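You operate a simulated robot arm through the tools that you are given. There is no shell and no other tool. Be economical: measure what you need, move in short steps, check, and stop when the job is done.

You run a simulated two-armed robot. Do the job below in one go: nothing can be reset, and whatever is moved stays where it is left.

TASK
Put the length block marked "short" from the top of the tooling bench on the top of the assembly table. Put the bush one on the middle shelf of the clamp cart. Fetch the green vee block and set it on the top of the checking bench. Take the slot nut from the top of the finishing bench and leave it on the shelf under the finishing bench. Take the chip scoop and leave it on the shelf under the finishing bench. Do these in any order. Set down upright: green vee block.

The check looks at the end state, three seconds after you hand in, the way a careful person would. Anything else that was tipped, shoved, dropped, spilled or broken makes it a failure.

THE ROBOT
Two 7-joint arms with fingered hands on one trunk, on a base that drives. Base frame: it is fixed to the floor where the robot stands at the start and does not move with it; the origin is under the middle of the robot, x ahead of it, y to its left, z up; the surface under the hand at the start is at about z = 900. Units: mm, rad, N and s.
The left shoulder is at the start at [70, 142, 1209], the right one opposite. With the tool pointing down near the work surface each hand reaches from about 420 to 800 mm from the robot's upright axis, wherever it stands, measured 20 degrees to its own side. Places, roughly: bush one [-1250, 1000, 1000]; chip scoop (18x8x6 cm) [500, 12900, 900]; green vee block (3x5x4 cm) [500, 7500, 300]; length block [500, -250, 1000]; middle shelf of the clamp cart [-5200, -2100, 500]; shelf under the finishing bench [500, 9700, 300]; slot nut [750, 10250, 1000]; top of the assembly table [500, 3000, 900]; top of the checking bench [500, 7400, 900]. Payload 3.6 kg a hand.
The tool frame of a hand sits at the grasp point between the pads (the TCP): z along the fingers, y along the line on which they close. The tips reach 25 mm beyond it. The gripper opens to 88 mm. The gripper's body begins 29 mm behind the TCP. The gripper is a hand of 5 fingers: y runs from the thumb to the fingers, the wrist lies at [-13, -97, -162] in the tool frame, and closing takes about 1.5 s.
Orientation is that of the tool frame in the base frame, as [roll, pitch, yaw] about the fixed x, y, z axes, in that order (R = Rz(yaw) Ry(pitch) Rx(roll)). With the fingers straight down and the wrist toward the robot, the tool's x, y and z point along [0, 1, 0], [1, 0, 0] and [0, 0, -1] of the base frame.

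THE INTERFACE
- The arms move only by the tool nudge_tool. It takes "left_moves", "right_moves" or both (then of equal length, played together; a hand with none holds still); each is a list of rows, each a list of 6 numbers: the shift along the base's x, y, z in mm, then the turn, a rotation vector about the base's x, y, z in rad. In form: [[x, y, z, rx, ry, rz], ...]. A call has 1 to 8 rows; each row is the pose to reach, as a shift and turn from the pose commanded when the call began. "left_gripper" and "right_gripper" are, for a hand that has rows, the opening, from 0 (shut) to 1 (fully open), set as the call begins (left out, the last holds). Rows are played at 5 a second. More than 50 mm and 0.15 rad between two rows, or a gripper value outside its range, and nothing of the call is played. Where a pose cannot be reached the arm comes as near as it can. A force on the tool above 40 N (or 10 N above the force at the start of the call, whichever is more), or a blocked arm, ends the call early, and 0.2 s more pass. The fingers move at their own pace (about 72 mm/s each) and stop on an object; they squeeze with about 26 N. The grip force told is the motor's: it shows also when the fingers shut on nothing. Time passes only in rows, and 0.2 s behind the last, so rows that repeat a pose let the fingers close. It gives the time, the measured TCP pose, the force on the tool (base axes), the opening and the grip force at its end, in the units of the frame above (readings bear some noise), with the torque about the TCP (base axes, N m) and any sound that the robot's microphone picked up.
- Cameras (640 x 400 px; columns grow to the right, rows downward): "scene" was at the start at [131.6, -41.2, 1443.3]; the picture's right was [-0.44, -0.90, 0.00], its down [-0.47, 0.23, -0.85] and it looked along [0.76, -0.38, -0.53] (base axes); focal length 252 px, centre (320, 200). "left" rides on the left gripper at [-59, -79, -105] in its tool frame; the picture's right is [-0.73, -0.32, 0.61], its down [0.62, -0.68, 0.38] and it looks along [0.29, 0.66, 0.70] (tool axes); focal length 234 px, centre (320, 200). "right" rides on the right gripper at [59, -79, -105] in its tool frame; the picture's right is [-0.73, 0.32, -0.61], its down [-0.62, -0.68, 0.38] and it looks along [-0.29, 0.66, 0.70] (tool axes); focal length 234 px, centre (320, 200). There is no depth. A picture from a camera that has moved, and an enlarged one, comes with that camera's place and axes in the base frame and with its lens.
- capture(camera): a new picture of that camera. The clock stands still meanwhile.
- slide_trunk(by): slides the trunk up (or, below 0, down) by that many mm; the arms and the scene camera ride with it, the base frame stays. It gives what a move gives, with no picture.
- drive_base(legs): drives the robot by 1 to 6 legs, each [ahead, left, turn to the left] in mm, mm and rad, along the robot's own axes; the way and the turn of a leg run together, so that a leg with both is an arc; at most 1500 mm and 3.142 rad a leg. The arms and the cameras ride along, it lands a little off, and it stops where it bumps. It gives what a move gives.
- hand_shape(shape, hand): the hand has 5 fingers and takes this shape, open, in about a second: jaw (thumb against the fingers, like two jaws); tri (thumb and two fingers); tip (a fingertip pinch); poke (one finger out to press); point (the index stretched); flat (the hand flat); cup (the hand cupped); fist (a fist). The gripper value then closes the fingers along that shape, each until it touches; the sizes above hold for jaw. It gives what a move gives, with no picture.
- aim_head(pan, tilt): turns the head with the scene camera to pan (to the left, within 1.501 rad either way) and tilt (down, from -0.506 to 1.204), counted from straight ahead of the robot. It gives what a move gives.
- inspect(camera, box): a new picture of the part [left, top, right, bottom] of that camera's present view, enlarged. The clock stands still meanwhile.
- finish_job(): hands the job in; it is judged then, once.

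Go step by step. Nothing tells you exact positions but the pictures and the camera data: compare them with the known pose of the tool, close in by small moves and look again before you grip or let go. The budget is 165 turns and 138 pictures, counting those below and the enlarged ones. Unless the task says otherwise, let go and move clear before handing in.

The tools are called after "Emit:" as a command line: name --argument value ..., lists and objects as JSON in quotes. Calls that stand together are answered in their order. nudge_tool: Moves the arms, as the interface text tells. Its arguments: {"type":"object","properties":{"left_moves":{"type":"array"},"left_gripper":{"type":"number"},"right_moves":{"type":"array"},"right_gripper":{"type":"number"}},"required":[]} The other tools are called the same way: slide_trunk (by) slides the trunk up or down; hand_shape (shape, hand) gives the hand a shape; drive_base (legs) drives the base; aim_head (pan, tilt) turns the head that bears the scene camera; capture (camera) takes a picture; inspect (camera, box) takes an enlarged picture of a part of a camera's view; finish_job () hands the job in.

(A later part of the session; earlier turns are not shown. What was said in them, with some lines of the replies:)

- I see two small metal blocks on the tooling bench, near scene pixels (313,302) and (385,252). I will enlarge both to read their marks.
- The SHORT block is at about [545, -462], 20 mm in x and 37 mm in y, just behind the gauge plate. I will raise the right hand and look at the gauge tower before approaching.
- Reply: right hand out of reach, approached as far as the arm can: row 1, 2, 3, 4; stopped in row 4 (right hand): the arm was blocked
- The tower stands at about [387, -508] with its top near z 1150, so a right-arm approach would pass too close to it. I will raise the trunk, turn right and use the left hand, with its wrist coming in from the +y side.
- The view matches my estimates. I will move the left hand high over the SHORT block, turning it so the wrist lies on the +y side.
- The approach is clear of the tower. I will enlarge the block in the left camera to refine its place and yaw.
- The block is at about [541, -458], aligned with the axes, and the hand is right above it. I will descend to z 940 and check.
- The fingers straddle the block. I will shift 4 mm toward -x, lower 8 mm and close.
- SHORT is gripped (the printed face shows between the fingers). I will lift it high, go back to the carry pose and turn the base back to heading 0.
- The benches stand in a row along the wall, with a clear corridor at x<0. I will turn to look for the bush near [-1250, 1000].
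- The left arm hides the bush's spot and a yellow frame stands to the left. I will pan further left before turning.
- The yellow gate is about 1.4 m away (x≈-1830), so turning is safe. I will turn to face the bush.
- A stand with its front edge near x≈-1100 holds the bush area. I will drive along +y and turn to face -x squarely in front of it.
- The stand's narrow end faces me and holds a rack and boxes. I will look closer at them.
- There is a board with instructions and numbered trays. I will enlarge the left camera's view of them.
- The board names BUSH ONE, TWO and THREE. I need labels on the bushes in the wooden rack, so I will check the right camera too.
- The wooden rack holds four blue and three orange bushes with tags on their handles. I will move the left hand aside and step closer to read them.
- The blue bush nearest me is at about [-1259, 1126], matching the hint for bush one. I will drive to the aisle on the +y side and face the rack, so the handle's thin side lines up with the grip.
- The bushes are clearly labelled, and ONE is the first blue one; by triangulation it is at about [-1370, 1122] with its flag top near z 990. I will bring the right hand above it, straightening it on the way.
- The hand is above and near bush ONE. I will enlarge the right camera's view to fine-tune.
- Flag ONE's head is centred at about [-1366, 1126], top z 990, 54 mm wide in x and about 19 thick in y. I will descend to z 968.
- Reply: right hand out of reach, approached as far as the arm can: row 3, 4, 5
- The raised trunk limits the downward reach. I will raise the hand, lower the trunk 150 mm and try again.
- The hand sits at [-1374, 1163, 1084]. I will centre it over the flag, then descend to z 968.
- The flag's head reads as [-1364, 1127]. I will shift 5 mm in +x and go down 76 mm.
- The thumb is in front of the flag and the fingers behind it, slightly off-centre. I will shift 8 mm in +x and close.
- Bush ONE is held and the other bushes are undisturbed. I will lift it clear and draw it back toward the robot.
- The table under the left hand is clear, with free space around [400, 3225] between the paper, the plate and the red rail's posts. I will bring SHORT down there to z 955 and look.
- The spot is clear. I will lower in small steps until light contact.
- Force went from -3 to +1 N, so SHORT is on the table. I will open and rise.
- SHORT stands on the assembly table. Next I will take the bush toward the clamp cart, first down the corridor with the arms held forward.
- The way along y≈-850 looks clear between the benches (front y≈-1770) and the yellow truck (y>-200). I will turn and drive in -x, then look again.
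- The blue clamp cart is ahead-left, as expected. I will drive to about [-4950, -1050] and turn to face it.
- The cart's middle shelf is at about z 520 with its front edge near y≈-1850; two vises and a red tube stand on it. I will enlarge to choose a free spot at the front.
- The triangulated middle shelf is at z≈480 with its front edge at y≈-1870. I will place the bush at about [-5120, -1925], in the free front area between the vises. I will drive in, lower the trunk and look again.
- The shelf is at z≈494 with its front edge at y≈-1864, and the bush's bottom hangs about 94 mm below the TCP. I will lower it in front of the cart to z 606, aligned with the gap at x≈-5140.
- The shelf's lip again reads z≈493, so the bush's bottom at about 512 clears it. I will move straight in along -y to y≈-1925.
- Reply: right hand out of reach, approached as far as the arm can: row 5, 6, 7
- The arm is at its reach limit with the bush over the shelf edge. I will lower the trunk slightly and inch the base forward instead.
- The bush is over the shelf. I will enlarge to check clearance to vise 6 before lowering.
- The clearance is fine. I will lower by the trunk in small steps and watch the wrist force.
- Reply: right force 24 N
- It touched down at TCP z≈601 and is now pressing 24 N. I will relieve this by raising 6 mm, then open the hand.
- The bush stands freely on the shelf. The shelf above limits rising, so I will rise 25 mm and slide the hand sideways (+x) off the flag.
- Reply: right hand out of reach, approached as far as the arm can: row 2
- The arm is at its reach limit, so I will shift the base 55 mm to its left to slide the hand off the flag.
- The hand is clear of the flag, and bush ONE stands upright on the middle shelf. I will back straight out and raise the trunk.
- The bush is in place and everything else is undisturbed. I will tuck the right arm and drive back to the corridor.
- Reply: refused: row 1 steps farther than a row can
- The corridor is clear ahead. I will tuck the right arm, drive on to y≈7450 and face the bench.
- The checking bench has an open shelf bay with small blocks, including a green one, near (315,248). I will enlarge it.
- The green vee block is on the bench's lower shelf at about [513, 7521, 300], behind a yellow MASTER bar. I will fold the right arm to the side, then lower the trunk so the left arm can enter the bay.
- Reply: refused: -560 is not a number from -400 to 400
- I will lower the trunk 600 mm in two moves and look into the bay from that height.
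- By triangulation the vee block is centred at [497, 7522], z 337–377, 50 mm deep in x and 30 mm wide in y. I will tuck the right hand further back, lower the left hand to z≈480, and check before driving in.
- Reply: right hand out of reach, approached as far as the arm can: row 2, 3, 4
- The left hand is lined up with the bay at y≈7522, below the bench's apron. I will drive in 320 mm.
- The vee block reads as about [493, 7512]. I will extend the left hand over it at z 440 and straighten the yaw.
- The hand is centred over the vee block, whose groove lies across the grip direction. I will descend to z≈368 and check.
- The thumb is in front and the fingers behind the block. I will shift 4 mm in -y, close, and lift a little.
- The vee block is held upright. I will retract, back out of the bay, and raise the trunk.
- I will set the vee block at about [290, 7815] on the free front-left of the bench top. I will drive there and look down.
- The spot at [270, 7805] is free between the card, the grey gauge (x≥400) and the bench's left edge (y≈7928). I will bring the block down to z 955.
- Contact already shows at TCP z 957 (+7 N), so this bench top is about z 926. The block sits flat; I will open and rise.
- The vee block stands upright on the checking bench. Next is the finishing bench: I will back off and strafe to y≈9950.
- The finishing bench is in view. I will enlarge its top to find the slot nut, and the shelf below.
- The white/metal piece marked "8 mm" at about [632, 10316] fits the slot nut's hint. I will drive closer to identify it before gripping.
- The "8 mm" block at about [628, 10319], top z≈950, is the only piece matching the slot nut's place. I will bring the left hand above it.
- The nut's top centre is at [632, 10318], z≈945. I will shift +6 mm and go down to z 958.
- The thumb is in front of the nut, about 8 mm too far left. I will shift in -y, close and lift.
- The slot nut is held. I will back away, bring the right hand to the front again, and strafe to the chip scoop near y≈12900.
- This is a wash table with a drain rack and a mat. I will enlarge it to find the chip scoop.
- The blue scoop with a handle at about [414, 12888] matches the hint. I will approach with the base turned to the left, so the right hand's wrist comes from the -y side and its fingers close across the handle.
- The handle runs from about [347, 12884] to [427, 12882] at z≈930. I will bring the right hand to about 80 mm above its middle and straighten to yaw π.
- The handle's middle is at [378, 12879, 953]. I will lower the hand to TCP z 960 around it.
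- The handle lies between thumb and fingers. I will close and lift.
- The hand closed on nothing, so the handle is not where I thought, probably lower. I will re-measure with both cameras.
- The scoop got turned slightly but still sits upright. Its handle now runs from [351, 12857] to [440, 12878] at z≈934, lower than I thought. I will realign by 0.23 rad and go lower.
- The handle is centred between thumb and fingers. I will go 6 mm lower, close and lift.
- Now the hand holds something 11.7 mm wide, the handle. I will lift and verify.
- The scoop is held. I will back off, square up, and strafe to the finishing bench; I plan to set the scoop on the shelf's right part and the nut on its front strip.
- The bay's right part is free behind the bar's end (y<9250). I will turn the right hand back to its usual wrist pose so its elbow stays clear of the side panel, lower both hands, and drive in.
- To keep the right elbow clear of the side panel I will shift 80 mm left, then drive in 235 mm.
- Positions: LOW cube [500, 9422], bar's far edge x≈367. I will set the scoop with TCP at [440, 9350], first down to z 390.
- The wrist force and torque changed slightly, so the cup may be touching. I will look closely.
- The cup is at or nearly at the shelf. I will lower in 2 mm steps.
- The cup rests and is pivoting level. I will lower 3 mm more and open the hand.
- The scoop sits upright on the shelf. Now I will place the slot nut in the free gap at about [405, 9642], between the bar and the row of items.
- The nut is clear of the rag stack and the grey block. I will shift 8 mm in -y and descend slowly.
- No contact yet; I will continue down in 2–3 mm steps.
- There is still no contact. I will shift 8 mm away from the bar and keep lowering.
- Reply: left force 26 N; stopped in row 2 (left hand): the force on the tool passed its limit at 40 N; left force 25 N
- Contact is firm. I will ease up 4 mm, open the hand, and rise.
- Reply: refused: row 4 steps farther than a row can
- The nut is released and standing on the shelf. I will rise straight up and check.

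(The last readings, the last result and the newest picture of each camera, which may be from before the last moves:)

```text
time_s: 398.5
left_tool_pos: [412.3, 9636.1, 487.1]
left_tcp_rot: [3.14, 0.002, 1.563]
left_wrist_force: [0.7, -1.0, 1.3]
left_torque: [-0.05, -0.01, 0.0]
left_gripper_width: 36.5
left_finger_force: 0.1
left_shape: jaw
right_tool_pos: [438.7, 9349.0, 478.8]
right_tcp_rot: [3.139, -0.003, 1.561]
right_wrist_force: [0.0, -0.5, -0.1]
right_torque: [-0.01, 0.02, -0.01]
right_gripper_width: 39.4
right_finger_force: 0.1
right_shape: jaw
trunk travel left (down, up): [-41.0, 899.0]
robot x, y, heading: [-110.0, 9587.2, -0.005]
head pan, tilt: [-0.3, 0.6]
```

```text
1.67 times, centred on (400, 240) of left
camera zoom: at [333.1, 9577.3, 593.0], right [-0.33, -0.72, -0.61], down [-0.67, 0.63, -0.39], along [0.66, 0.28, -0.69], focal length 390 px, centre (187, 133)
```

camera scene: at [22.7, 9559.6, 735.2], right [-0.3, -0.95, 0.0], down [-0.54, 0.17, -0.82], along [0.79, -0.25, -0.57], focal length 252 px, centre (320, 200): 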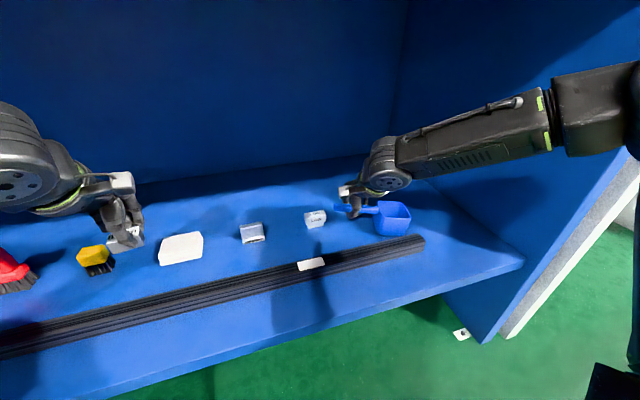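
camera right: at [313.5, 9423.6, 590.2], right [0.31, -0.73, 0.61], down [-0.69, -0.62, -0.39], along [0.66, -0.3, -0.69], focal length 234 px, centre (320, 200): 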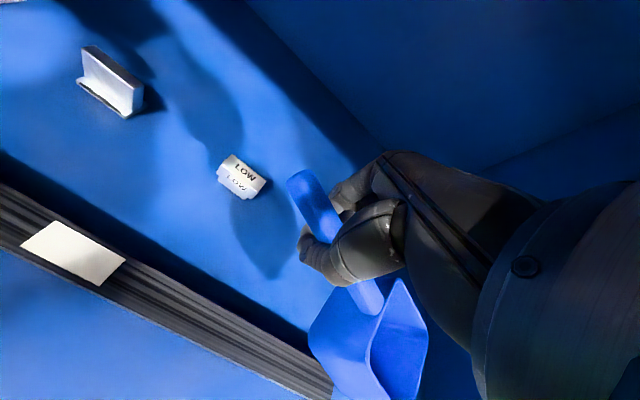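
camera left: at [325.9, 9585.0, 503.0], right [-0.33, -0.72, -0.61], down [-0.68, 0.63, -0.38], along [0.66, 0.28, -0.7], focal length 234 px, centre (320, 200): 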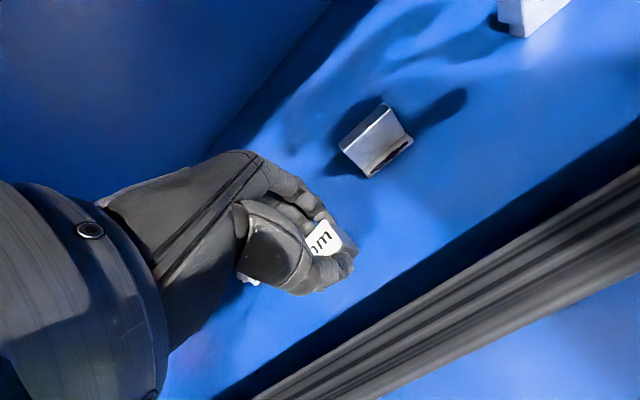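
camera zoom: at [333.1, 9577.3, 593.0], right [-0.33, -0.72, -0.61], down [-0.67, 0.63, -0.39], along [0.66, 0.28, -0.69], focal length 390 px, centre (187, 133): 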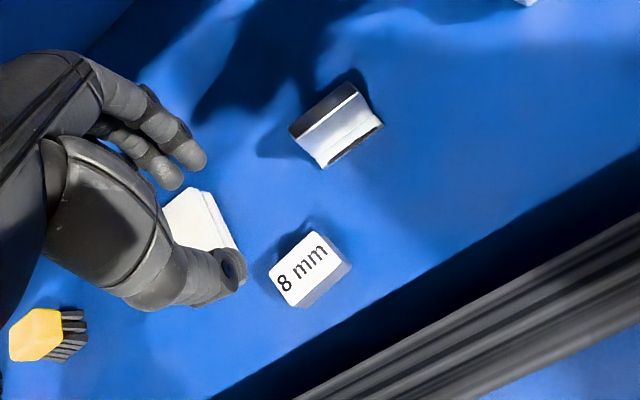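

The nut sits flat on the shelf, clear of the other things. I will back out of the bay and take a last look.

Emit:
drive_base --legs '[[-500, 0, 0]]'

Emit:
aim_head --pan 0.0 --tilt 0.4

Emit:
capture --camera "scene"

```text
time_s: 401.5
left_tool_pos: [-88.3, 9637.5, 485.9]
left_tcp_rot: [3.141, 0.001, 1.554]
left_wrist_force: [-0.2, -0.1, 0.0]
left_torque: [0.01, -0.03, -0.01]
left_gripper_width: 36.9
left_finger_force: 0.0
left_shape: jaw
right_tool_pos: [-65.1, 9350.7, 480.1]
right_tcp_rot: [3.138, -0.001, 1.552]
right_wrist_force: [-0.1, 1.3, 0.3]
right_torque: [0.0, 0.01, 0.02]
right_gripper_width: 39.3
right_finger_force: 0.1
right_shape: jaw
trunk travel left (down, up): [-41.0, 899.0]
robot x, y, heading: [-615.3, 9595.5, -0.018]
head pan, tilt: [-0.3, 0.6]
```

```text
time_s: 402.3
left_tool_pos: [-89.0, 9636.8, 485.5]
left_tcp_rot: [3.14, 0.0, 1.555]
left_wrist_force: [0.3, -0.8, 0.2]
left_torque: [-0.03, 0.01, 0.0]
left_gripper_width: 37.0
left_finger_force: 0.0
left_shape: jaw
right_tool_pos: [-65.3, 9349.6, 479.0]
right_tcp_rot: [3.139, -0.001, 1.553]
right_wrist_force: [-0.3, 0.4, 0.2]
right_torque: [0.03, 0.03, -0.01]
right_gripper_width: 39.5
right_finger_force: 0.0
right_shape: jaw
trunk travel left (down, up): [-41.0, 899.0]
robot x, y, heading: [-618.5, 9595.9, -0.011]
head pan, tilt: [0.0, 0.4]
```

```text
6 pictures are left
camera scene: at [-471.2, 9589.9, 753.3], right [-0.01, -1.0, 0.0], down [-0.39, 0.01, -0.92], along [0.92, -0.01, -0.39], focal length 252 px, centre (320, 200)
```

scene: 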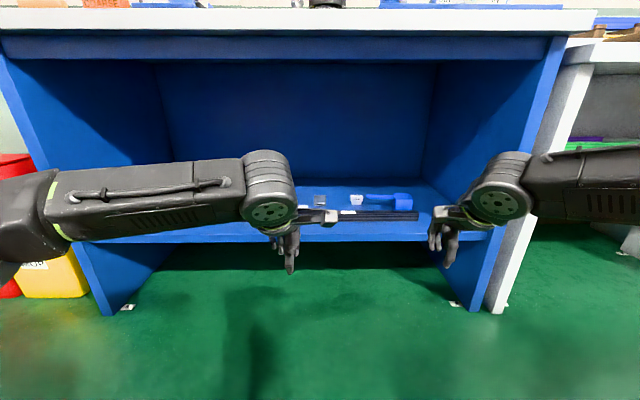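

All five pieces are in place and both hands are clear, so I will hand in.

Emit:
finish_job

```text
The job is handed in.
```

I moved all five items to where you asked and handed the job in; I don't have the verdict yet.

- **Short length block:** it stands on top of the assembly table.
- **Bush one:** it stands on the middle shelf of the clamp cart.
- **Green vee block:** it is upright on top of the checking bench.
- **Slot nut:** it is on the shelf under the finishing bench. I took the block marked "8 mm" to be the slot nut, because it was the only piece on that bench top at the given place.
- **Chip scoop:** it is on the same shelf. My first grip missed and turned it slightly on the wash table; it stayed upright, and the second grip held.

I saw nothing else tipped, shoved or dropped in the pictures I took along the way.
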